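You operate a simulated robot arm through the tools that you are given. There is no shell and no other tool. Be economical: measure what you need, move in short steps, check, and stop when the job is done.

The job below is to be done with a simulated two-armed robot. You get a single attempt, and the scene is never put back.

TASK
Pick up the setup card that says "No. 1, No. 5" from the stock trolley top with one hand, pass it to the other hand and put it on the lower tier of the side shelf.

The check looks at the end state, three seconds after you hand in, the way a careful person would. Anything else that was tipped, shoved, dropped, spilled or broken makes it a failure.

THE ROBOT
Two 7-joint arms with two-finger parallel grippers on one trunk, on a base that drives. Base frame: it is fixed to the floor where the robot stands at the start and does not move with it; the origin is under the middle of the robot, x ahead of it, y to its left, z up. Units: m, rad, N and s.
The left shoulder is at the start at [0.06, 0.189, 1.153], the right one opposite. With the tool pointing down near the work surface each hand reaches from about 0.1 to 0.64 m from the robot's upright axis, wherever it stands, measured 20 degrees to its own side. Places, roughly: lower tier of the side shelf [-1.6, -2.9, 0.4]. Payload 3.43 kg a hand.
The tool frame of a hand sits at the grasp point between the pads (the TCP): z along the fingers, y along the line on which they close. The tips reach 0.03 m beyond it. Largest opening 0.094 m; finger width 0.028, thickness 0.01; the body of the gripper, 0.05 by 0.096 m, starts 0.055 m behind the TCP.
Orientation is that of the tool frame in the base frame, as a unit quaternion [w, x, y, z]. With the fingers straight down and closing along the base's y, the tool's x points along the base's -x, its y along +y and its z along -z.

THE INTERFACE
- The arms move only by the tool jog_arm. It takes "left_commands", "right_commands" or both (then of equal length, played together; a hand with none holds still); each is a list of rows, each an object (a shift or turn left out is 0, a gripper value left out holds the last) with "travel": the shift along the base's x, y, z in m, a list of three; "rot": the turn, a rotation vector about the base's x, y, z in rad, a list of three. In form: [{"travel": [dx, dy, dz], "rot": [ax, ay, az]}, ...]. A call has 1 to 12 rows; each row shifts and turns the commanded pose from where the row before left it. "left_grip" and "right_grip" are, for a hand that has rows, the gripper command, from -1 (shut) to 1 (fully open), values between in proportion, set as the call begins (left out, the last holds). A row lasts 0.2 s, in which the tool goes at most 0.05 m and 0.15 rad; a call with a longer step from one row to the next is refused whole, and so is a gripper value outside its range. Where a pose cannot be reached the arm comes as near as it can. A force on the tool above 40 N (or 10 N above the force at the start of the call, whichever is more), or a blocked arm, ends the call early, and 0.2 s more pass. The fingers move at their own pace (about 0.153 m/s each) and stop on an object; they squeeze with about 30 N. The grip force told is the motor's: it shows also when the fingers shut on nothing. Time passes only in rows, and 0.2 s behind the last, so rows that do not move let the fingers close. It gives the time, the measured TCP pose, the force on the tool (base axes), the opening and the grip force at its end, in the units of the frame above (readings bear some noise), with the torque about the TCP (base axes, N m) and any sound that the robot's microphone picked up.
- Cameras (640 x 400 px; columns grow to the right, rows downward): "scene" is now at [0.0067, -0.0046, 1.6996]; the picture's right is [-0.12, -0.99, 0.00], its down [-0.84, 0.10, -0.53] and it looks along [0.53, -0.06, -0.85] (base axes); focal length 259 px, centre (320, 200). "left" rides on the left gripper at [0.076, -0.014, -0.103] in its tool frame; the picture's right is [0.18, 0.98, 0.00], its down [-0.75, 0.14, -0.64] and it looks along [-0.63, 0.12, 0.77] (tool axes); focal length 243 px, centre (320, 200). "right" rides on the right gripper at [0.076, 0.014, -0.102] in its tool frame; the picture's right is [-0.18, 0.98, 0.00], its down [-0.75, -0.14, -0.64] and it looks along [-0.63, -0.12, 0.77] (tool axes); focal length 243 px, centre (320, 200).
- capture(camera): a new picture of that camera. It takes no simulated time.
- move_column(by): slides the trunk up (or, below 0, down) by that many m; the arms and the scene camera ride with it, the base frame stays. It gives what a move gives, with no picture.
- base_move(legs): drives the robot by 1 to 6 legs, each [ahead, left, turn to the left] in m, m and rad, along the robot's own axes; the way and the turn of a leg run together, so that a leg with both is an arc; at most 1.5 m and 3.142 rad a leg. The arms and the cameras ride along, it lands a little off, and it stops where it bumps. It gives what a move gives.
- turn_head(pan, tilt): turns the head with the scene camera to pan (to the left, within 1.501 rad either way) and tilt (down, from -0.506 to 1.204), counted from straight ahead of the robot. It gives what a move gives.
- locate(camera, pixels): for up to 12 pixels [column, row] of the newest picture of that camera ("zoom" is the newest enlarged one), the place [x, y, z] in the base frame of the surface seen there, good to about 0.002 m, but the place of the scene camera against the robot may be out by one fixed shift of up to 0.012 m in any direction. It takes no simulated time.
- enlarge(camera, box): a new picture of the part [left, top, right, bottom] of that camera's present view, enlarged. It takes no simulated time.
- close_job(): hands the job in; it is judged then, once.

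Go step by step. Measure first, check grasps and placings, and put right what went wrong. The budget is 80 turns and 58 pictures, counting those below and the enlarged ones. Unless the task says otherwise, let go and move clear before handing in, and close with one line.

The tools are called after "Call:" as a command line: name --argument value ..., lists and objects as JSON in quotes. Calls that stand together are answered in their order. jog_arm: Moves the arms, as the interface text tells. Its arguments: {"type":"object","properties":{"left_commands":{"type":"array","items":{"type":"object","properties":{"travel":{"type":"array","items":{"type":"number"}},"rot":{"type":"array","items":{"type":"number"}}}}},"left_grip":{"type":"number"},"right_commands":{"type":"array","items":{"type":"object","properties":{"travel":{"type":"array","items":{"type":"number"}},"rot":{"type":"array","items":{"type":"number"}}}}},"right_grip":{"type":"number"}},"required":[]} The other tools are called the same way: move_column (by) slides the trunk up or down; base_move (legs) drives the base; turn_head (pan, tilt) turns the head that bears the scene camera; capture (camera) takes a picture; locate (camera, pixels) gives the place of the surface under pixels of a picture; enlarge (camera, box) takes an enlarged picture of a part of a camera's view; close_job () hands the job in.

At the start:

```text
time: 0.0
left_tcp_pos: [0.4117, 0.0462, 1.0816]
left_orientation: [0.0, 0.0, 1.0, 0.0]
left_contact_force: [0.0, 0.0, 0.1]
left_wrist_torque: [-0.02, 0.0, 0.02]
left_opening: 0.094
left_grip_force: 0.1
right_tcp_pos: [0.3384, -0.236, 1.054]
right_orientation: [0.0, 0.0, 1.0, 0.0]
right_contact_force: [-0.5, 0.2, -0.3]
right_wrist_torque: [-0.03, -0.01, 0.01]
right_opening: 0.094
right_grip_force: 0.0
trunk travel left (down, up): [-0.825, 0.165]
robot x, y, heading: [-0.0014, 0.0017, 0.003]
head pan, tilt: [-0.117, 1.009]
```

scene: 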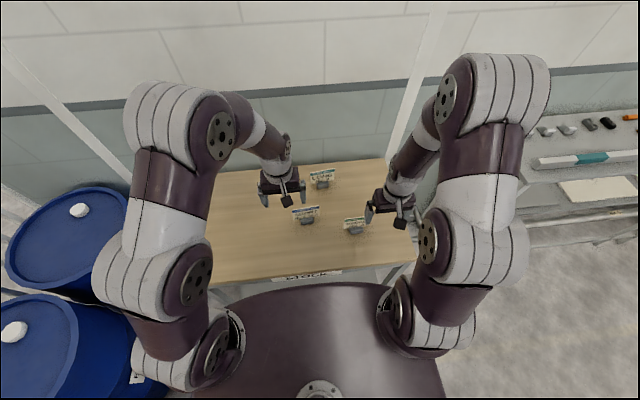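
right: 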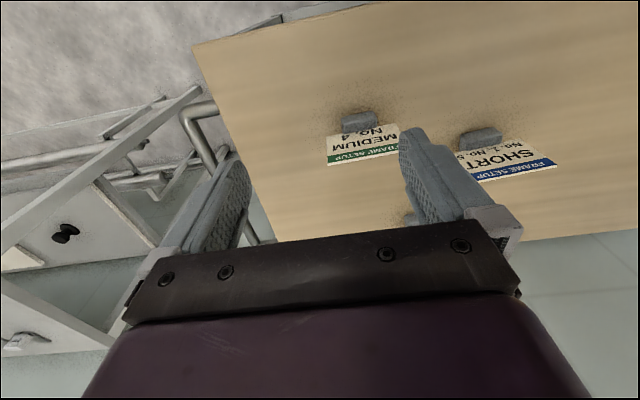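
left: 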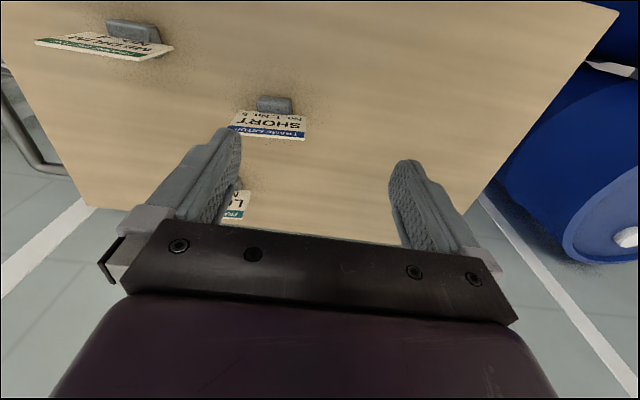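

Three cards stand in holders on the trolley; the blue "SHORT" one (right camera near 510,160) seems to read "No. 1, No. 5". I enlarge to confirm.

Call:
enlarge --camera "scene" --box '[270, 150, 390, 250]'

Call:
enlarge --camera "right" --box '[300, 80, 580, 240]'

Call:
locate --camera "right" --pixels '[[480, 140], [502, 165], [555, 162], [480, 180], [362, 120], [362, 145], [200, 47], [560, 230]]'

```text
4.00 times, centred on (330, 200) of scene
```

zoom: 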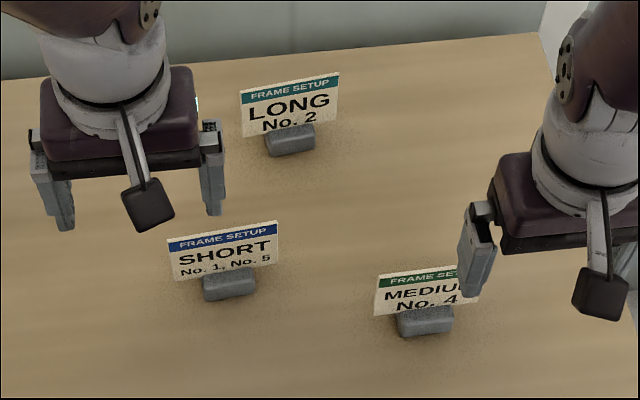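

```text
2.29 times, centred on (440, 160) of right
```

zoom: 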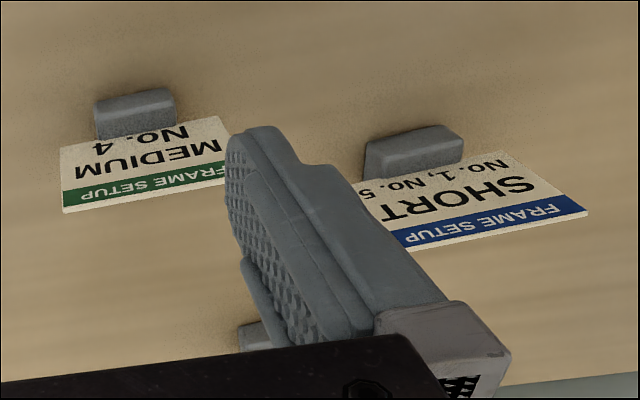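

```text
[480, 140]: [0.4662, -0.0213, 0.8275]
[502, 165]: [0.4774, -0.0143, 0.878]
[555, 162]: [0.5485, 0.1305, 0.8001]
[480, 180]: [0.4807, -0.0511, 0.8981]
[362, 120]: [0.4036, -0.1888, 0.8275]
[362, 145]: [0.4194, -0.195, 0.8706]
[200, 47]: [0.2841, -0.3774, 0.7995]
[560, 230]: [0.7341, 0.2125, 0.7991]
```

The SHORT card is the one (No. 1, No. 5). I measure its corners from the left camera and have a closer look at base.

Call:
enlarge --camera "left" --box '[200, 80, 340, 160]'

Call:
locate --camera "left" --pixels '[[261, 100], [288, 101], [274, 108], [303, 116], [302, 136], [265, 134], [240, 130], [245, 113], [270, 125]]'

Call:
turn_head --pan -1.5 --tilt 0.5

Call:
capture --camera "scene"

```text
4.57 times, centred on (270, 120) of left
```

zoom: 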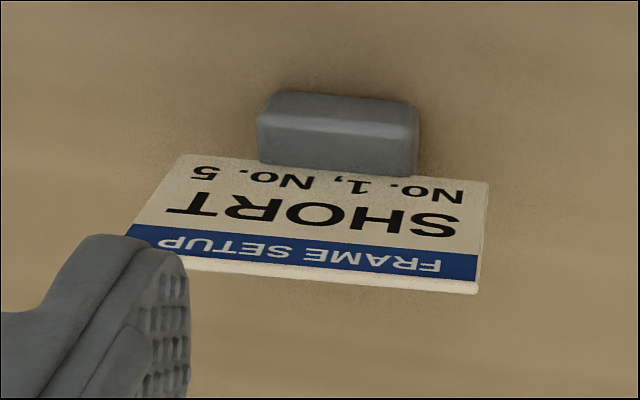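

```text
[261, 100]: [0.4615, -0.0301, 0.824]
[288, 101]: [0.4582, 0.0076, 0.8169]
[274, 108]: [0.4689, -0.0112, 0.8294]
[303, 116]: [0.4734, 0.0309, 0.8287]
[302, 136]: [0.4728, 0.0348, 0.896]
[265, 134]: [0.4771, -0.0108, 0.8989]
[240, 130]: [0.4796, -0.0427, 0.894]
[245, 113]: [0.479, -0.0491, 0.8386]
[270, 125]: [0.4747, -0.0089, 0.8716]
```

```text
time: 1.5
left_tcp_pos: [0.4098, 0.0467, 1.0813]
left_orientation: [0.0, 0.0, 1.0, 0.0]
left_contact_force: [0.2, 0.4, 0.3]
left_wrist_torque: [0.0, 0.01, 0.01]
left_opening: 0.094
left_grip_force: 0.0
right_tcp_pos: [0.3383, -0.2361, 1.0525]
right_orientation: [0.0, 0.0, 1.0, 0.0]
right_contact_force: [-0.4, -0.4, 0.4]
right_wrist_torque: [-0.04, -0.01, 0.04]
right_opening: 0.0936
right_grip_force: 0.2
trunk travel left (down, up): [-0.825, 0.165]
robot x, y, heading: [0.001, 0.0005, 0.003]
head pan, tilt: [-1.499, 0.499]
```

```text
51 pictures are left
```

scene: 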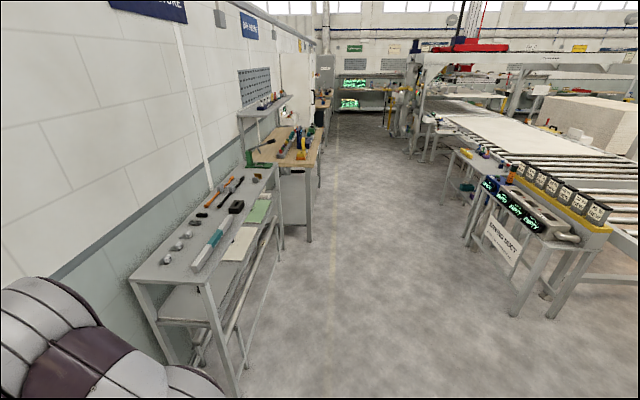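

The card spans y≈-0.05..0.037 at x≈0.476, top z≈0.899, standing in a block foot. Now I look for the side shelf, likely around pixel (480,170).

Call:
enlarge --camera "scene" --box '[400, 100, 640, 320]'

Call:
locate --camera "scene" --pixels '[[470, 155], [480, 168], [470, 187], [520, 225], [600, 230], [555, 310], [505, 190], [300, 150], [240, 330], [545, 125], [460, 215], [490, 185]]'

```text
1.82 times, centred on (520, 210) of scene
```

zoom: 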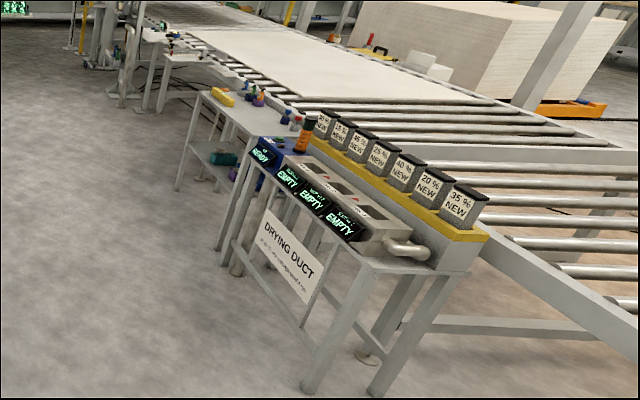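

```text
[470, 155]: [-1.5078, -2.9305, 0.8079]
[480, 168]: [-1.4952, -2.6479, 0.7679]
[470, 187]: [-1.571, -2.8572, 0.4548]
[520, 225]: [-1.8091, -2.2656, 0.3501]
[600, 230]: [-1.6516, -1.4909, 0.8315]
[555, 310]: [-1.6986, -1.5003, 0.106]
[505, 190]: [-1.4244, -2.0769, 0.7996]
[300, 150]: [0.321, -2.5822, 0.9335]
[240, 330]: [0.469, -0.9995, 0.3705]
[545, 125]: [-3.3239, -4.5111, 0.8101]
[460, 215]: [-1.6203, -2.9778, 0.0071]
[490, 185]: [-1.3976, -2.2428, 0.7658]
```

The side shelf is seen around (-1.55, -2.9), open towards +x. Plan: left hand (yawed −85°, closing along x) takes the left half of the card from above; right hand later takes the right half. First I rotate and go above the card.

Call:
jog_arm --left_commands '[{"travel": [0.0066, -0.0035, 0], "rot": [0, 0, -0.149]}, {"travel": [0.0066, -0.0035, 0], "rot": [0, 0, -0.149]}, {"travel": [0.0066, -0.0035, 0], "rot": [0, 0, -0.149]}, {"travel": [0.0066, -0.0035, 0], "rot": [0, 0, -0.149]}, {"travel": [0.0066, -0.0035, 0], "rot": [0, 0, -0.149]}, {"travel": [0.0066, -0.0035, 0], "rot": [0, 0, -0.149]}, {"travel": [0.0066, -0.0035, 0], "rot": [0, 0, -0.149]}, {"travel": [0.0066, -0.0035, 0], "rot": [0, 0, -0.149]}, {"travel": [0.0066, -0.0035, 0], "rot": [0, 0, -0.149]}, {"travel": [0.0066, -0.0035, 0], "rot": [0, 0, -0.149]}, {"travel": [0, 0, -0.04]}, {"travel": [0, 0, -0.04]}]' --left_grip 0.2

Call:
capture --camera "left"

Call:
turn_head --pan 0 --tilt 1.0

Call:
capture --camera "scene"

```text
time: 4.1
left_tcp_pos: [0.4785, 0.0137, 1.0018]
left_orientation: [-0.001, 0.679, 0.734, 0.0]
left_contact_force: [-0.6, -0.5, 0.2]
left_wrist_torque: [-0.03, 0.02, 0.0]
left_opening: 0.0564
left_grip_force: 0.1
right_tcp_pos: [0.34, -0.2342, 1.0531]
right_orientation: [0.0, 0.0, 1.0, 0.0]
right_contact_force: [-0.5, 0.3, 0.2]
right_wrist_torque: [0.0, 0.05, 0.0]
right_opening: 0.0942
right_grip_force: 0.2
trunk travel left (down, up): [-0.825, 0.165]
robot x, y, heading: [-0.0009, 0.0026, 0.004]
head pan, tilt: [-1.499, 0.499]
```

```text
49 pictures are left
```

left: 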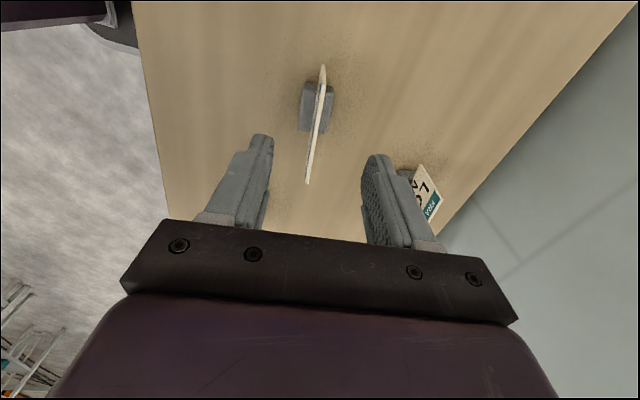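

```text
time: 5.7
left_tcp_pos: [0.4767, 0.0143, 1.002]
left_orientation: [0.0, 0.678, 0.735, -0.001]
left_contact_force: [0.3, 0.4, -0.4]
left_wrist_torque: [0.03, 0.02, 0.02]
left_opening: 0.0565
left_grip_force: 0.0
right_tcp_pos: [0.3384, -0.2358, 1.0518]
right_orientation: [0.0, 0.0, 1.0, -0.001]
right_contact_force: [-0.3, -0.4, -0.2]
right_wrist_torque: [0.03, 0.0, -0.01]
right_opening: 0.0941
right_grip_force: 0.0
trunk travel left (down, up): [-0.825, 0.165]
robot x, y, heading: [-0.0016, 0.0009, -0.001]
head pan, tilt: [0.0, 1.0]
```

```text
48 pictures are left
```

scene: 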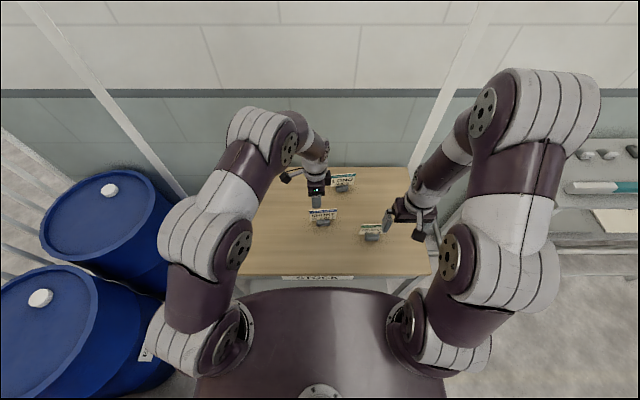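

The left fingers straddle the card (pixels 323,68 to 307,183). I measure its top edge from this view.

Call:
locate --camera "left" --pixels '[[323, 68], [321, 80], [318, 100], [316, 120], [313, 140], [310, 160], [307, 180], [312, 88], [330, 88]]'

Call:
enlarge --camera "left" --box '[240, 50, 400, 200]'

```text
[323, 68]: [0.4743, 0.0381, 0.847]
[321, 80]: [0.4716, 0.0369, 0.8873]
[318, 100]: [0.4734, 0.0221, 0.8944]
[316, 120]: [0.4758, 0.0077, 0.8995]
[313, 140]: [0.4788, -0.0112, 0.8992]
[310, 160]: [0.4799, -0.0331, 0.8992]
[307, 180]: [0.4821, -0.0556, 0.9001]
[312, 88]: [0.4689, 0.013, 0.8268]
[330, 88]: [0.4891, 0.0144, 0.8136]
```

```text
2.67 times, centred on (320, 125) of left
```

zoom: 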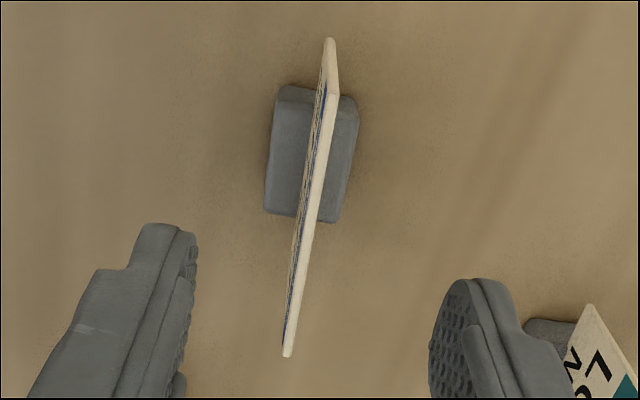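

The card is inclined about 0.11 rad and passes x≈0.475 at y≈0.014. I fine-align, go down to z≈0.886 with the tips well above the foot, then close.

Call:
jog_arm --left_commands '[{"travel": [-0.002, 0, -0.03], "rot": [0, 0, 0.025]}, {"travel": [0, 0, -0.03]}, {"travel": [0, 0, -0.03]}, {"travel": [0, 0, -0.015]}, {"travel": [0, 0, -0.011]}, {}]'

Call:
capture --camera "left"

```text
time: 7.1
left_tcp_pos: [0.4741, 0.0118, 0.8861]
left_orientation: [0.0, 0.669, 0.743, 0.001]
left_contact_force: [0.1, -0.7, -0.5]
left_wrist_torque: [0.01, 0.01, -0.04]
left_opening: 0.0564
left_grip_force: 0.1
right_tcp_pos: [0.3402, -0.2359, 1.0526]
right_orientation: [0.0, 0.0, 1.0, 0.0]
right_contact_force: [0.1, -0.1, -0.4]
right_wrist_torque: [-0.02, 0.0, -0.01]
right_opening: 0.0942
right_grip_force: 0.0
trunk travel left (down, up): [-0.825, 0.165]
robot x, y, heading: [0.0006, 0.0014, -0.0]
head pan, tilt: [0.0, 1.0]
```

```text
46 pictures are left
```

left: 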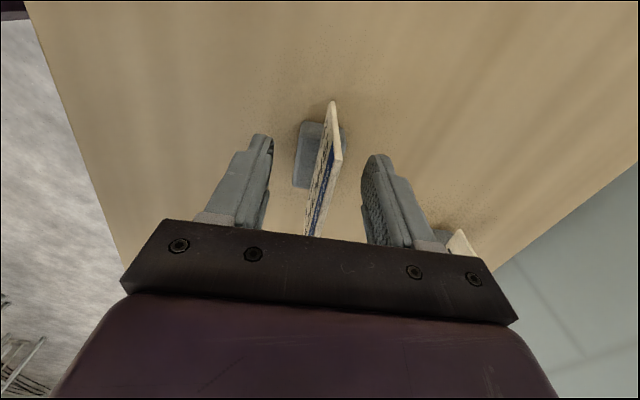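

The card is centred between the fingers (around 328,170). Close gently and then lift slightly.

Call:
jog_arm --left_commands '[{}, {}, {}]' --left_grip -1

Call:
jog_arm --left_commands '[{"travel": [0, 0, 0.01]}, {"travel": [0, 0, 0.02]}, {"travel": [0, 0, 0.03]}, {}]'

Call:
capture --camera "left"

Call:
capture --camera "scene"

```text
time: 7.9
left_tcp_pos: [0.4735, 0.0126, 0.886]
left_orientation: [0.0, 0.669, 0.743, 0.0]
left_contact_force: [0.4, -0.1, 0.1]
left_wrist_torque: [0.05, -0.04, 0.01]
left_opening: 0.0083
left_grip_force: 30.3
right_tcp_pos: [0.3392, -0.2354, 1.0525]
right_orientation: [0.0, 0.0, 1.0, 0.001]
right_contact_force: [-0.5, -0.3, -0.2]
right_wrist_torque: [-0.02, -0.01, 0.03]
right_opening: 0.0941
right_grip_force: 0.1
trunk travel left (down, up): [-0.825, 0.165]
robot x, y, heading: [-0.0002, -0.0025, -0.004]
head pan, tilt: [0.0, 1.0]
```

```text
time: 8.9
left_tcp_pos: [0.4744, 0.0118, 0.9453]
left_orientation: [0.001, 0.669, 0.743, 0.0]
left_contact_force: [0.5, -0.6, -1.8]
left_wrist_torque: [0.04, 0.01, -0.01]
left_opening: 0.008
left_grip_force: 30.1
right_tcp_pos: [0.3376, -0.2351, 1.053]
right_orientation: [0.001, 0.0, 1.0, 0.0]
right_contact_force: [0.6, 0.1, -0.1]
right_wrist_torque: [-0.02, -0.02, 0.01]
right_opening: 0.0937
right_grip_force: 0.1
trunk travel left (down, up): [-0.825, 0.165]
robot x, y, heading: [0.0032, -0.0002, -0.001]
head pan, tilt: [0.0, 1.0]
```

```text
45 pictures are left
```

left: 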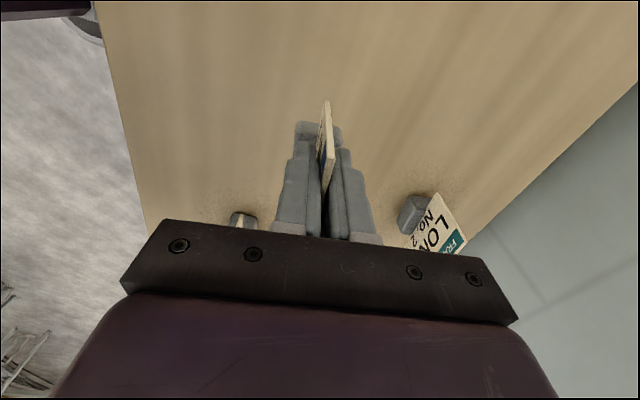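

```text
44 pictures are left
```

scene: 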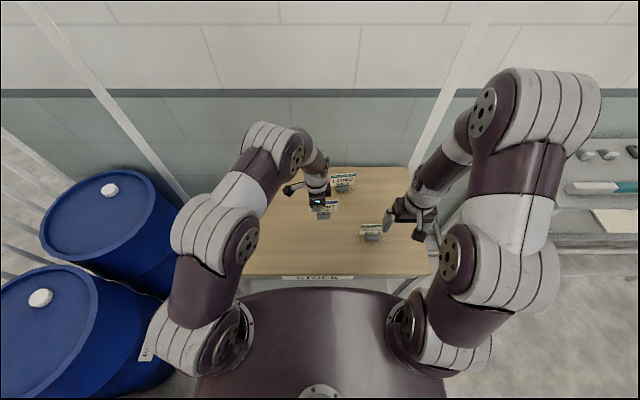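

The card came up with its foot in the left hand (1.8 N, opening 8 mm). I lift it to z≈1.10 and turn the right hand by +1.68 rad about z.

Call:
jog_arm --left_commands '[{"travel": [0, 0, 0.03]}, {"travel": [0, 0, 0.03]}, {"travel": [0, 0, 0.03]}, {"travel": [0, 0, 0.03]}, {"travel": [0, 0, 0.035]}, {}, {}, {}, {}, {}, {}, {}]' --right_commands '[{"travel": [0.005, 0, 0.01], "rot": [0, 0, 0.14]}, {"travel": [0.005, 0, 0.01], "rot": [0, 0, 0.14]}, {"travel": [0.005, 0, 0.01], "rot": [0, 0, 0.14]}, {"travel": [0.005, 0, 0.01], "rot": [0, 0, 0.14]}, {"travel": [0.005, 0, 0.01], "rot": [0, 0, 0.14]}, {"travel": [0.005, 0, 0.01], "rot": [0, 0, 0.14]}, {"travel": [0.005, 0, 0.01], "rot": [0, 0, 0.14]}, {"travel": [0.005, 0, 0.01], "rot": [0, 0, 0.14]}, {"travel": [0.005, 0, 0.01], "rot": [0, 0, 0.14]}, {"travel": [0.005, 0, 0.01], "rot": [0, 0, 0.14]}, {"travel": [0.005, 0, 0], "rot": [0, 0, 0.14]}, {"travel": [0.005, 0, 0], "rot": [0, 0, 0.14]}]' --right_grip 0.2

Call:
jog_arm --right_commands '[{"travel": [0.01, 0, 0], "rot": [0.1446, 0.0157, 0]}, {"travel": [0.01, 0, 0], "rot": [0.1446, 0.0157, 0]}, {"travel": [0.01, 0, 0], "rot": [0.1446, 0.0157, 0]}, {"travel": [0.01, 0, 0], "rot": [0.1446, 0.0157, 0]}, {"travel": [0.01, 0, 0], "rot": [0.1446, 0.0157, 0]}, {"travel": [0.01, 0, 0], "rot": [0.1446, 0.0157, 0]}, {}, {}]'

Call:
capture --camera "right"

Call:
capture --camera "scene"

```text
time: 11.5
left_tcp_pos: [0.4749, 0.013, 1.1032]
left_orientation: [0.0, 0.67, 0.743, 0.0]
left_contact_force: [-0.8, -0.1, -1.4]
left_wrist_torque: [0.09, 0.0, 0.01]
left_opening: 0.0082
left_grip_force: 29.9
right_tcp_pos: [0.3988, -0.2354, 1.1542]
right_orientation: [0.0, 0.745, -0.667, 0.0]
right_contact_force: [1.3, 0.4, -0.2]
right_wrist_torque: [0.03, 0.0, -0.04]
right_opening: 0.0564
right_grip_force: 0.1
trunk travel left (down, up): [-0.825, 0.165]
robot x, y, heading: [0.0008, -0.0022, 0.002]
head pan, tilt: [0.0, 1.0]
```

```text
time: 13.3
left_tcp_pos: [0.4744, 0.0123, 1.1021]
left_orientation: [0.0, 0.669, 0.743, 0.0]
left_contact_force: [0.5, 0.7, 0.0]
left_wrist_torque: [0.0, 0.02, 0.01]
left_opening: 0.0079
left_grip_force: 30.4
right_tcp_pos: [0.3729, -0.1606, 1.0492]
right_orientation: [-0.279, 0.677, -0.61, -0.302]
right_contact_force: [-0.6, -0.4, 0.9]
right_wrist_torque: [0.03, 0.0, 0.0]
right_opening: 0.0565
right_grip_force: 0.1
right hand out of reach, approached as far as the arm can: row 3, 4, 5, 6
trunk travel left (down, up): [-0.825, 0.165]
robot x, y, heading: [-0.0006, 0.0003, -0.001]
head pan, tilt: [0.0, 1.0]
```

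```text
43 pictures are left
```

right: 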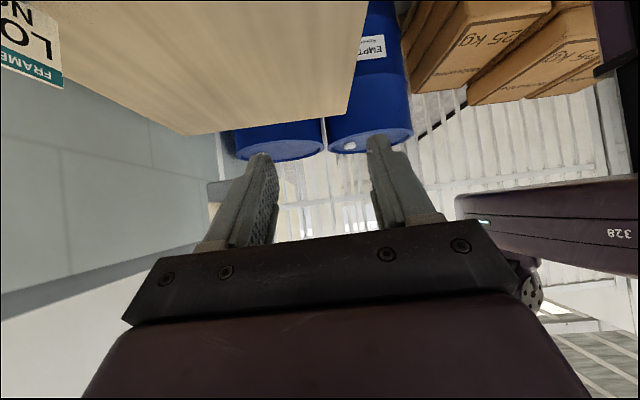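

```text
42 pictures are left
```

scene: 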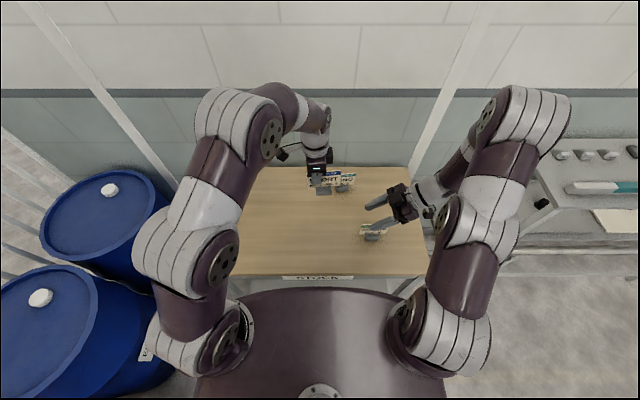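

The right hand couldn't hold that height with this pitch and came to (0.373,-0.161,1.049). I nudge it toward the pre-grasp to see what it can reach.

Call:
jog_arm --right_commands '[{"travel": [0.005, 0.02, 0]}, {"travel": [0.005, 0.02, 0]}, {"travel": [0.005, 0.02, 0]}, {}]'

```text
time: 14.3
left_tcp_pos: [0.4734, 0.0109, 1.1026]
left_orientation: [0.0, 0.669, 0.743, 0.0]
left_contact_force: [0.0, 0.8, -2.5]
left_wrist_torque: [0.08, 0.01, -0.01]
left_opening: 0.0081
left_grip_force: 30.2
right_tcp_pos: [0.3847, -0.0998, 1.0465]
right_orientation: [-0.282, 0.675, -0.605, -0.314]
right_contact_force: [0.3, 0.8, -0.4]
right_wrist_torque: [0.01, 0.02, -0.02]
right_opening: 0.0564
right_grip_force: 0.1
right hand out of reach, approached as far as the arm can: row 1
trunk travel left (down, up): [-0.825, 0.165]
robot x, y, heading: [-0.0026, 0.0022, -0.003]
head pan, tilt: [0.0, 1.0]
```

The right hand now has exactly the wanted orientation at (0.385,-0.100,1.046). I bring the card to it: left to (0.41,0.03,0.995), right 0.04 forward as pre-grasp.

Call:
jog_arm --left_commands '[{"travel": [-0.016, 0.0045, -0.027]}, {"travel": [-0.016, 0.0045, -0.027]}, {"travel": [-0.016, 0.0045, -0.027]}, {"travel": [-0.016, 0.005, -0.027]}, {}]' --right_commands '[{"travel": [0.01, -0.001, 0]}, {"travel": [0.01, -0.001, 0]}, {"travel": [0.01, -0.001, 0]}, {"travel": [0.01, 0, 0]}, {}]'

Call:
capture --camera "right"

Call:
capture --camera "left"

Call:
enlarge --camera "scene" --box '[260, 140, 440, 260]'

```text
time: 15.5
left_tcp_pos: [0.4112, 0.0303, 0.9925]
left_orientation: [0.0, 0.669, 0.743, 0.0]
left_contact_force: [-0.6, -0.1, -1.7]
left_wrist_torque: [0.0, -0.02, 0.0]
left_opening: 0.0083
left_grip_force: 30.3
right_tcp_pos: [0.408, -0.0994, 1.0346]
right_orientation: [-0.283, 0.675, -0.605, -0.315]
right_contact_force: [-0.2, 0.3, -0.4]
right_wrist_torque: [0.01, 0.0, 0.0]
right_opening: 0.0563
right_grip_force: 0.0
right hand out of reach, approached as far as the arm can: row 2, 3, 4
trunk travel left (down, up): [-0.825, 0.165]
robot x, y, heading: [0.0006, 0.001, 0.003]
head pan, tilt: [0.0, 1.0]
```

```text
41 pictures are left
```

right: 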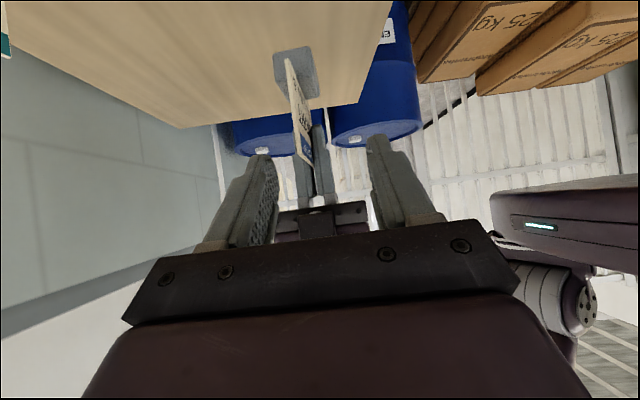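

```text
40 pictures are left
```

left: 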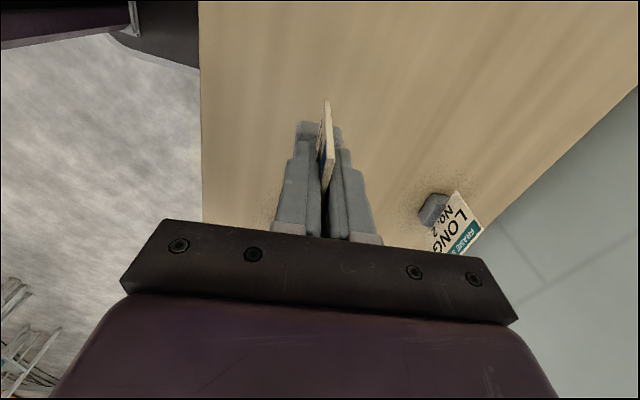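

```text
3.33 times, centred on (350, 200) of scene
```

zoom: 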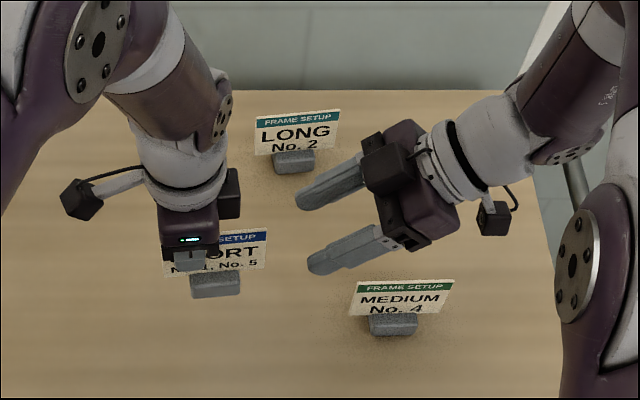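

The hands face each other well, but each gripper has a small black block on the side opposite its camera (zoom 230,190 and 385,165). I measure them to check clearance.

Call:
locate --camera "zoom" --pixels '[[228, 175], [238, 190], [230, 212], [222, 190], [385, 150], [370, 180], [395, 185], [265, 240], [262, 265], [300, 200], [312, 265], [208, 240]]'

```text
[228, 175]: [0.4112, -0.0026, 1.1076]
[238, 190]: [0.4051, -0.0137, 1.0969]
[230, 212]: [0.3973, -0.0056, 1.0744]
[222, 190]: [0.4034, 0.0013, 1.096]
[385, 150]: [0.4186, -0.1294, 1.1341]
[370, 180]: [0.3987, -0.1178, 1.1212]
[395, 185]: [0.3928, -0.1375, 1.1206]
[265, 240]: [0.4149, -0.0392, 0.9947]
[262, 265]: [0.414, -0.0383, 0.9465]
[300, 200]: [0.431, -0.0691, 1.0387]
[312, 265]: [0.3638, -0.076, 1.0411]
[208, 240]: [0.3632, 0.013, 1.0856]
```

Clearance between those blocks will be about 3 cm — fine. I shift the left hand by −0.017 in x and −0.009 in z to line up, then advance the right hand along its axis part way.

Call:
jog_arm --left_commands '[{"travel": [-0.009, 0.001, -0.005]}, {"travel": [-0.008, 0.002, -0.004]}, {}]' --right_commands '[{}, {}, {}]'

Call:
jog_arm --right_commands '[{"travel": [-0.0017, 0.0152, -0.0129]}, {"travel": [-0.0017, 0.0152, -0.0129]}, {"travel": [-0.0017, 0.0152, -0.0129]}, {}]'

Call:
capture --camera "right"

```text
time: 16.3
left_tcp_pos: [0.3926, 0.0326, 0.9844]
left_orientation: [0.0, 0.669, 0.743, 0.0]
left_contact_force: [0.7, -0.3, -1.4]
left_wrist_torque: [0.03, -0.01, -0.01]
left_opening: 0.008
left_grip_force: 30.2
right_tcp_pos: [0.4076, -0.1008, 1.0351]
right_orientation: [-0.283, 0.674, -0.606, -0.314]
right_contact_force: [-0.4, 0.5, 0.8]
right_wrist_torque: [-0.01, -0.03, 0.03]
right_opening: 0.0566
right_grip_force: 0.0
trunk travel left (down, up): [-0.825, 0.165]
robot x, y, heading: [-0.0029, -0.0012, -0.002]
head pan, tilt: [0.0, 1.0]
```

```text
time: 17.3
left_tcp_pos: [0.3928, 0.0319, 0.9841]
left_orientation: [0.0, 0.669, 0.743, 0.0]
left_contact_force: [0.2, -0.1, -0.7]
left_wrist_torque: [0.04, -0.01, -0.02]
left_opening: 0.0081
left_grip_force: 29.9
right_tcp_pos: [0.4031, -0.0568, 0.9984]
right_orientation: [-0.282, 0.675, -0.605, -0.315]
right_contact_force: [0.0, -0.7, -0.6]
right_wrist_torque: [0.01, -0.06, 0.02]
right_opening: 0.0565
right_grip_force: 0.0
trunk travel left (down, up): [-0.825, 0.165]
robot x, y, heading: [0.0027, 0.0003, 0.001]
head pan, tilt: [0.0, 1.0]
```

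```text
38 pictures are left
```

right: 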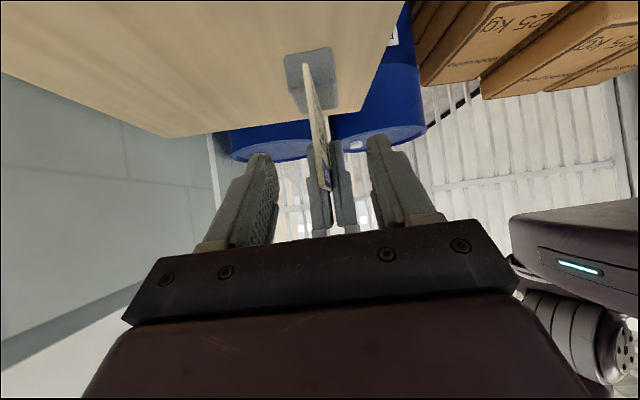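

The card (320,150) sits between the right fingers. I advance the last 0.04 m to the grip point.

Call:
jog_arm --right_commands '[{"travel": [-0.0013, 0.0107, -0.009]}, {"travel": [-0.0013, 0.0107, -0.009]}, {"travel": [-0.0013, 0.0107, -0.009]}, {}]'

Call:
capture --camera "right"

Call:
enlarge --camera "scene" --box '[260, 140, 440, 260]'

```text
time: 18.3
left_tcp_pos: [0.3936, 0.0311, 0.9842]
left_orientation: [0.0, 0.669, 0.743, 0.0]
left_contact_force: [0.0, 0.8, -1.4]
left_wrist_torque: [0.04, -0.02, 0.03]
left_opening: 0.0082
left_grip_force: 30.1
right_tcp_pos: [0.3994, -0.0224, 0.9698]
right_orientation: [-0.282, 0.675, -0.604, -0.315]
right_contact_force: [0.5, -0.1, 0.4]
right_wrist_torque: [-0.02, 0.02, -0.01]
right_opening: 0.0565
right_grip_force: 0.1
trunk travel left (down, up): [-0.825, 0.165]
robot x, y, heading: [-0.0013, 0.0013, 0.006]
head pan, tilt: [0.0, 1.0]
```

```text
37 pictures are left
```

right: 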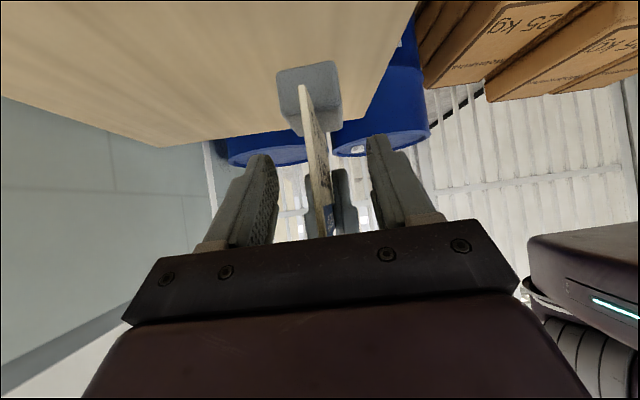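

```text
3.33 times, centred on (350, 200) of scene
```

zoom: 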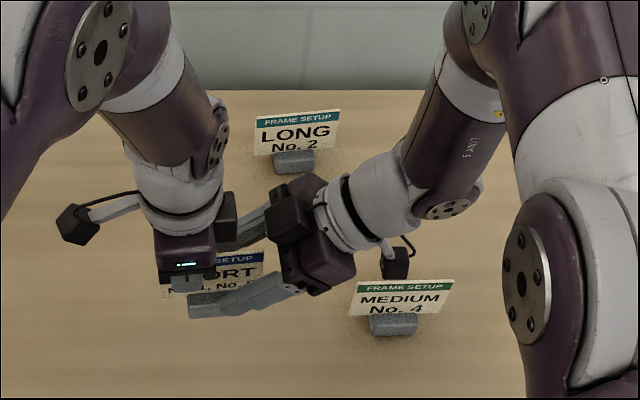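

Before closing, I verify that the right fingertip (zoom 192,305) stays clear of the left fingers.

Call:
locate --camera "zoom" --pixels '[[192, 297], [192, 314], [205, 295], [188, 285], [175, 283], [200, 282], [262, 262], [290, 290]]'

Call:
enlarge --camera "right" --box '[220, 50, 420, 250]'

```text
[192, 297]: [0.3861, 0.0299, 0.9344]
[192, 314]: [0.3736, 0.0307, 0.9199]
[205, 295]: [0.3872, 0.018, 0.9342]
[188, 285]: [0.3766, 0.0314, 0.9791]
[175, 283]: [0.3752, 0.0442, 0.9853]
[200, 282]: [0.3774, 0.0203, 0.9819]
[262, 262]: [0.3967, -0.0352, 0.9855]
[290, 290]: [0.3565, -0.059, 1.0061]
```

```text
2.00 times, centred on (320, 150) of right
```

zoom: 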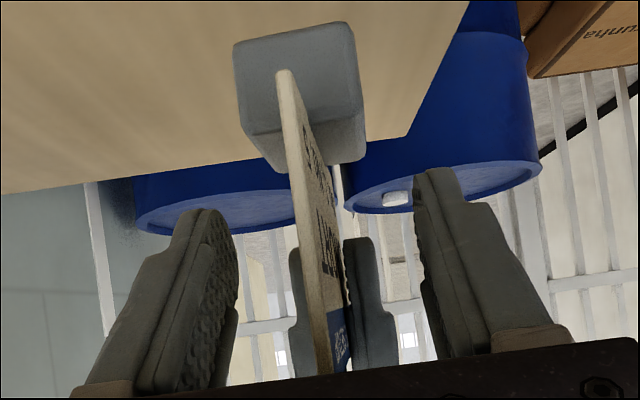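

Those points are the card's foot, not the finger; the fingers are clear and the card is centred. Close the right hand.

Call:
jog_arm --right_commands '[{}, {}, {}]' --right_grip -1

Call:
capture --camera "right"

```text
time: 19.1
left_tcp_pos: [0.3933, 0.0329, 0.9839]
left_orientation: [0.0, 0.669, 0.743, 0.0]
left_contact_force: [-1.3, -1.7, -0.3]
left_wrist_torque: [0.01, -0.01, 0.02]
left_opening: 0.0082
left_grip_force: 30.1
right_tcp_pos: [0.4, -0.0225, 0.9697]
right_orientation: [-0.282, 0.674, -0.606, -0.314]
right_contact_force: [0.4, 0.9, 0.0]
right_wrist_torque: [-0.01, 0.06, -0.06]
right_opening: 0.0083
right_grip_force: 30.3
trunk travel left (down, up): [-0.825, 0.165]
robot x, y, heading: [-0.0021, 0.0027, -0.002]
head pan, tilt: [0.0, 1.0]
```

```text
34 pictures are left
```

right: 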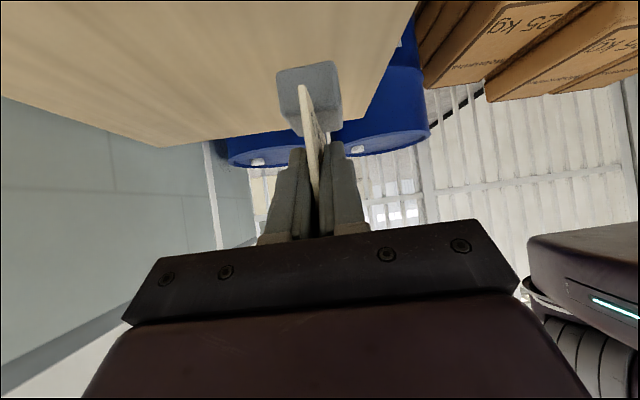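

Right hand holds at 8.3 mm, 30 N. Now open the left and lift it straight away upward.

Call:
jog_arm --left_commands '[{}, {}, {"travel": [0, 0.005, 0.03]}, {"travel": [0, 0.01, 0.04]}, {"travel": [0, 0.02, 0.04]}, {"travel": [0, 0.03, 0.03]}, {"travel": [0, 0.04, 0.0]}, {}]' --left_grip 0.2

Call:
capture --camera "right"

Call:
capture --camera "scene"

```text
time: 20.9
left_tcp_pos: [0.3934, 0.1367, 1.1246]
left_orientation: [0.0, 0.669, 0.743, 0.0]
left_contact_force: [0.1, -0.4, -0.4]
left_wrist_torque: [0.03, 0.02, 0.01]
left_opening: 0.0566
left_grip_force: 0.0
right_tcp_pos: [0.4008, -0.0235, 0.9693]
right_orientation: [-0.283, 0.674, -0.605, -0.314]
right_contact_force: [0.6, -0.6, -0.8]
right_wrist_torque: [-0.03, -0.01, 0.0]
right_opening: 0.008
right_grip_force: 29.9
trunk travel left (down, up): [-0.825, 0.165]
robot x, y, heading: [0.0046, -0.0006, -0.002]
head pan, tilt: [0.0, 1.0]
```

```text
33 pictures are left
```

right: 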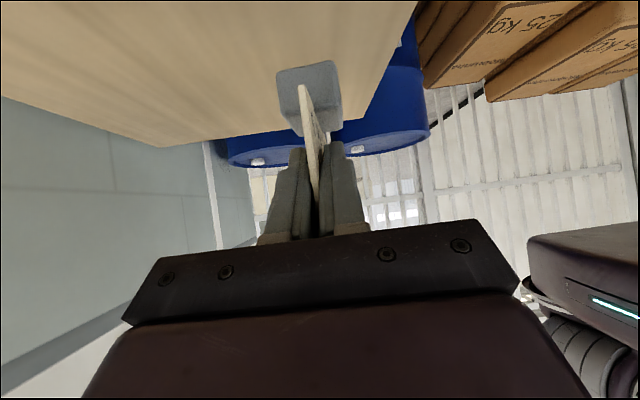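

```text
32 pictures are left
```

scene: 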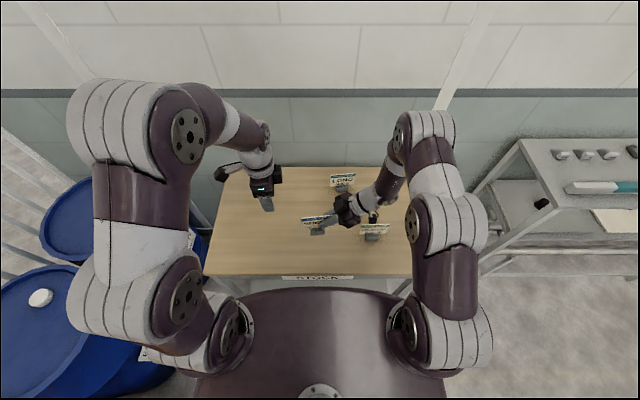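

The handover is done: the right hand alone holds the card. I raise the trunk a little and back away from the trolley.

Call:
move_column --by 0.1

Call:
base_move --legs '[[-0.45, 0, 0]]'

Call:
capture --camera "scene"

```text
time: 22.2
left_tcp_pos: [0.3931, 0.1377, 1.2236]
left_orientation: [0.0, 0.669, 0.743, 0.0]
left_contact_force: [0.0, -0.1, 0.7]
left_wrist_torque: [0.0, -0.02, 0.01]
left_opening: 0.0564
left_grip_force: 0.0
right_tcp_pos: [0.3992, -0.0229, 1.0697]
right_orientation: [-0.282, 0.675, -0.605, -0.315]
right_contact_force: [-0.2, 0.1, -1.6]
right_wrist_torque: [-0.04, -0.04, 0.03]
right_opening: 0.008
right_grip_force: 29.7
trunk travel left (down, up): [-0.925, 0.065]
robot x, y, heading: [-0.0008, -0.0012, 0.001]
head pan, tilt: [0.0, 1.0]
```

```text
time: 24.9
left_tcp_pos: [-0.0489, 0.1364, 1.2234]
left_orientation: [0.0, 0.671, 0.742, 0.0]
left_contact_force: [0.2, 0.0, 0.0]
left_wrist_torque: [-0.01, 0.0, -0.01]
left_opening: 0.0565
left_grip_force: 0.0
right_tcp_pos: [-0.0461, -0.0236, 1.07]
right_orientation: [-0.283, 0.673, -0.607, -0.315]
right_contact_force: [0.3, 0.2, -2.3]
right_wrist_torque: [-0.05, 0.01, 0.03]
right_opening: 0.008
right_grip_force: 29.5
trunk travel left (down, up): [-0.925, 0.065]
robot x, y, heading: [-0.4414, 0.0004, -0.007]
head pan, tilt: [0.0, 1.0]
```

```text
31 pictures are left
```

scene: 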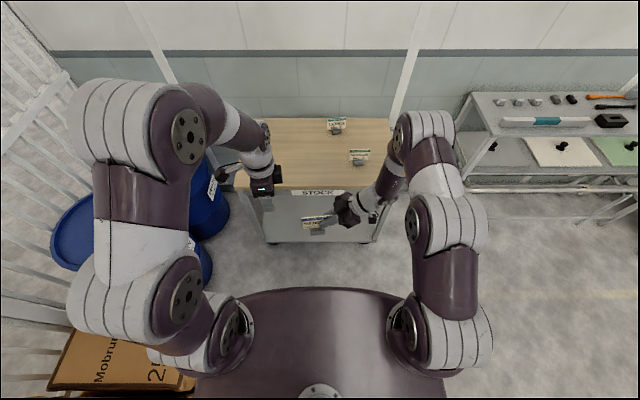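

Clear of the trolley. Now I turn the right hand towards forward (yaw −1.1) keeping the card upright, and pull the left hand back and out.

Call:
jog_arm --right_commands '[{"travel": [0.006, -0.012, -0.01], "rot": [0, 0, -0.14]}, {"travel": [0.006, -0.012, -0.01], "rot": [0, 0, -0.14]}, {"travel": [0.006, -0.012, -0.01], "rot": [0, 0, -0.14]}, {"travel": [0.006, -0.012, -0.01], "rot": [0, 0, -0.14]}, {"travel": [0.006, -0.012, -0.01], "rot": [0, 0, -0.14]}, {"travel": [0.006, -0.012, -0.01], "rot": [0, 0, -0.14]}, {"travel": [0.006, -0.012, -0.01], "rot": [0, 0, -0.14]}, {"travel": [0.006, -0.012, -0.01], "rot": [0, 0, -0.14]}, {}]' --left_commands '[{"travel": [-0.02, 0.02, 0.015], "rot": [0, 0, 0.14]}, {"travel": [-0.02, 0.02, 0.015], "rot": [0, 0, 0.14]}, {"travel": [-0.02, 0.02, 0.015], "rot": [0, 0, 0.14]}, {"travel": [-0.02, 0.02, 0.015], "rot": [0, 0, 0.14]}, {"travel": [-0.02, 0.02, 0.015], "rot": [0, 0, 0.14]}, {"travel": [-0.02, 0.02, 0.015], "rot": [0, 0, 0.14]}, {"travel": [-0.02, 0.02, 0.015], "rot": [0, 0, 0.14]}, {"travel": [-0.02, 0.02, 0.015], "rot": [0, 0, 0.14]}, {}]'

Call:
capture --camera "scene"

```text
time: 26.9
left_tcp_pos: [-0.2099, 0.2957, 1.3392]
left_orientation: [-0.001, 0.174, 0.985, -0.001]
left_contact_force: [-0.3, 0.0, 0.6]
left_wrist_torque: [-0.01, -0.01, 0.0]
left_opening: 0.0566
left_grip_force: 0.0
right_tcp_pos: [0.0069, -0.1211, 0.9904]
right_orientation: [0.404, -0.248, 0.873, 0.119]
right_contact_force: [-0.1, 0.3, -1.2]
right_wrist_torque: [-0.03, 0.02, -0.01]
right_opening: 0.008
right_grip_force: 29.7
right hand out of reach, approached as far as the arm can: row 8
trunk travel left (down, up): [-0.925, 0.065]
robot x, y, heading: [-0.4472, 0.001, 0.0]
head pan, tilt: [0.0, 1.0]
```

```text
30 pictures are left
```

scene: 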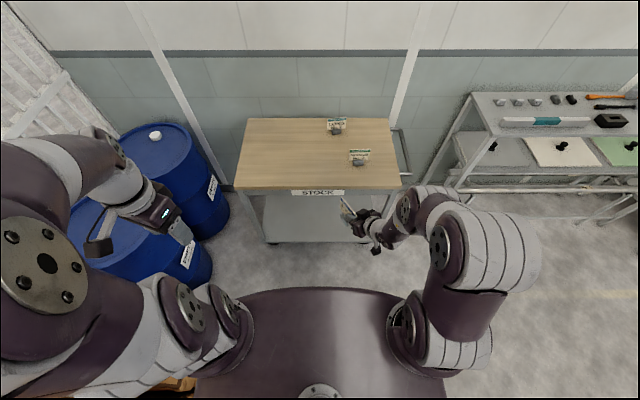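

The card is held upright, pointing about 32° left of forward. Before turning I check the distance of boxes on the left (110,360) and barrels.

Call:
turn_head --pan 1.2 --tilt 0.8

Call:
capture --camera "scene"

Call:
turn_head --pan -1.5 --tilt 0.6

Call:
capture --camera "scene"

```text
time: 28.4
left_tcp_pos: [-0.2091, 0.2941, 1.3402]
left_orientation: [0.0, 0.174, 0.985, -0.001]
left_contact_force: [-0.3, 0.4, 0.6]
left_wrist_torque: [0.03, 0.02, -0.02]
left_opening: 0.0562
left_grip_force: 0.0
right_tcp_pos: [0.0057, -0.1195, 0.9895]
right_orientation: [0.404, -0.249, 0.872, 0.12]
right_contact_force: [-0.5, -1.0, -1.6]
right_wrist_torque: [-0.03, 0.01, -0.04]
right_opening: 0.0077
right_grip_force: 30.3
trunk travel left (down, up): [-0.925, 0.065]
robot x, y, heading: [-0.4488, 0.0003, -0.004]
head pan, tilt: [1.201, 0.799]
```

```text
29 pictures are left
```

scene: 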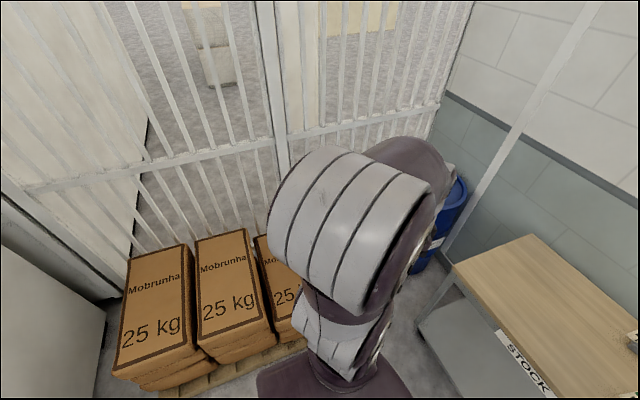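

```text
time: 30.8
left_tcp_pos: [-0.2101, 0.2945, 1.3398]
left_orientation: [0.0, 0.176, 0.984, 0.001]
left_contact_force: [0.2, -0.7, -0.1]
left_wrist_torque: [0.0, 0.0, 0.02]
left_opening: 0.0565
left_grip_force: 0.0
right_tcp_pos: [0.0059, -0.1198, 0.9908]
right_orientation: [0.404, -0.248, 0.873, 0.119]
right_contact_force: [0.5, -0.4, -1.6]
right_wrist_torque: [-0.02, 0.06, -0.01]
right_opening: 0.008
right_grip_force: 30.5
trunk travel left (down, up): [-0.925, 0.065]
robot x, y, heading: [-0.4437, 0.0021, 0.001]
head pan, tilt: [-1.499, 0.6]
```

```text
28 pictures are left
```

scene: 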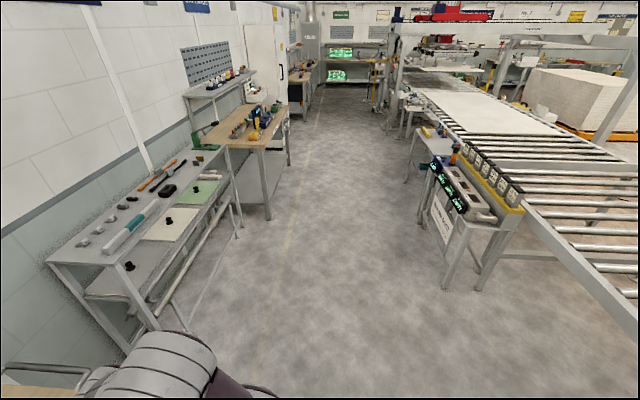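

The way along x≈-0.45 is free (benches from x≈0.4, duct from x≈-1.4). I turn right 90° and drive 2.3 m ahead.

Call:
base_move --legs '[[0, 0, -1.571], [1.3, 0, 0], [1.0, 0, 0]]'

Call:
turn_head --pan -0.9 --tilt 0.7

Call:
capture --camera "scene"

```text
time: 45.9
left_tcp_pos: [-0.1987, -2.5336, 1.3394]
left_orientation: [0.0, 0.824, 0.566, 0.001]
left_contact_force: [0.0, 0.8, -0.2]
left_wrist_torque: [0.0, 0.03, 0.01]
left_opening: 0.0562
left_grip_force: 0.1
right_tcp_pos: [-0.6178, -2.7426, 0.9895]
right_orientation: [0.368, 0.448, 0.789, -0.204]
right_contact_force: [0.3, 0.0, -1.2]
right_wrist_torque: [0.06, 0.0, 0.02]
right_opening: 0.0078
right_grip_force: 30.0
trunk travel left (down, up): [-0.925, 0.065]
robot x, y, heading: [-0.4872, -2.2931, -1.596]
head pan, tilt: [-1.499, 0.6]
```

```text
time: 46.9
left_tcp_pos: [-0.1982, -2.5346, 1.3392]
left_orientation: [0.0, 0.825, 0.565, 0.0]
left_contact_force: [-0.4, -0.7, -0.3]
left_wrist_torque: [-0.01, 0.01, -0.02]
left_opening: 0.0568
left_grip_force: 0.0
right_tcp_pos: [-0.6174, -2.7417, 0.9901]
right_orientation: [0.368, 0.448, 0.789, -0.205]
right_contact_force: [-0.1, 0.0, -1.2]
right_wrist_torque: [0.03, 0.02, -0.01]
right_opening: 0.008
right_grip_force: 30.4
trunk travel left (down, up): [-0.925, 0.065]
robot x, y, heading: [-0.4895, -2.2947, -1.589]
head pan, tilt: [-0.901, 0.7]
```

```text
27 pictures are left
```

scene: 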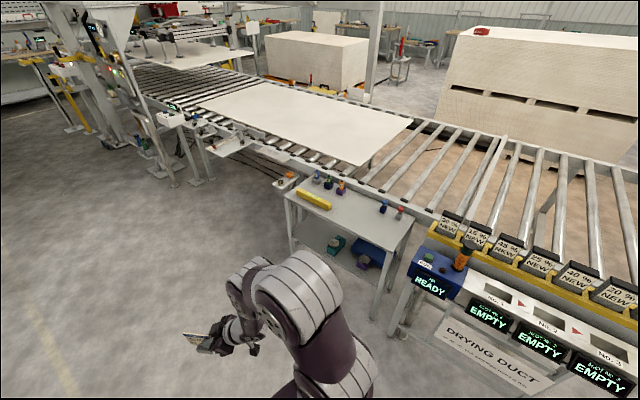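

The side shelf is now in view at (350,220); the lower tier is partly occupied (teal box 335,243; blue box 368,258). I zoom and measure.

Call:
enlarge --camera "scene" --box '[270, 160, 430, 320]'

Call:
locate --camera "scene" --pixels '[[287, 195], [390, 248], [410, 225], [350, 228], [335, 243], [368, 258], [310, 240], [325, 255], [350, 262], [372, 280], [298, 235], [350, 270]]'

```text
2.50 times, centred on (350, 240) of scene
```

zoom: 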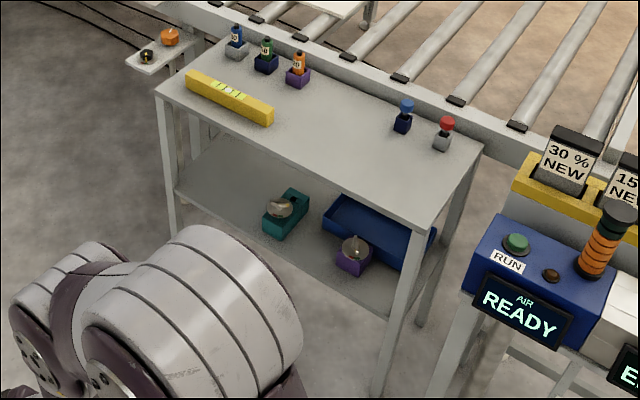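

```text
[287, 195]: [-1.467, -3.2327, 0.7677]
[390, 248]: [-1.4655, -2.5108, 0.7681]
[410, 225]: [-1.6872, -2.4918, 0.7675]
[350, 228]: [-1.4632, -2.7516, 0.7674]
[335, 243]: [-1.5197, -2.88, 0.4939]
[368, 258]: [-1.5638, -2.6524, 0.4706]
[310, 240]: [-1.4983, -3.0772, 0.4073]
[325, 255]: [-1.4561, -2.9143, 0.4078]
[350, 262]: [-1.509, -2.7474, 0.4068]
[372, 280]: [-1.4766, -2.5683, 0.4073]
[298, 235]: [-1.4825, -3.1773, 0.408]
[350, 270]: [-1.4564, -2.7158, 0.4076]
```

The lower tier is at z≈0.408, front edge x≈-1.45, with free room at y -3.2…-2.96. Before approaching I check how far forward the right arm's elbow and wrist reach.

Call:
turn_head --pan -0.3 --tilt 1.1

Call:
capture --camera "scene"

```text
time: 47.9
left_tcp_pos: [-0.1979, -2.5351, 1.3399]
left_orientation: [0.0, 0.825, 0.566, 0.0]
left_contact_force: [-0.5, 0.3, 0.1]
left_wrist_torque: [0.01, -0.01, 0.02]
left_opening: 0.0563
left_grip_force: 0.1
right_tcp_pos: [-0.6179, -2.7442, 0.99]
right_orientation: [0.369, 0.448, 0.788, -0.205]
right_contact_force: [0.2, 0.1, -1.5]
right_wrist_torque: [0.05, 0.06, -0.02]
right_opening: 0.0079
right_grip_force: 30.0
trunk travel left (down, up): [-0.925, 0.065]
robot x, y, heading: [-0.4889, -2.2934, -1.592]
head pan, tilt: [-0.3, 1.1]
```

```text
25 pictures are left
```

scene: 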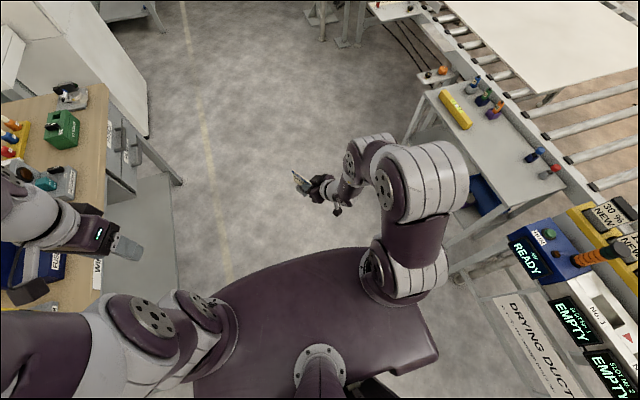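

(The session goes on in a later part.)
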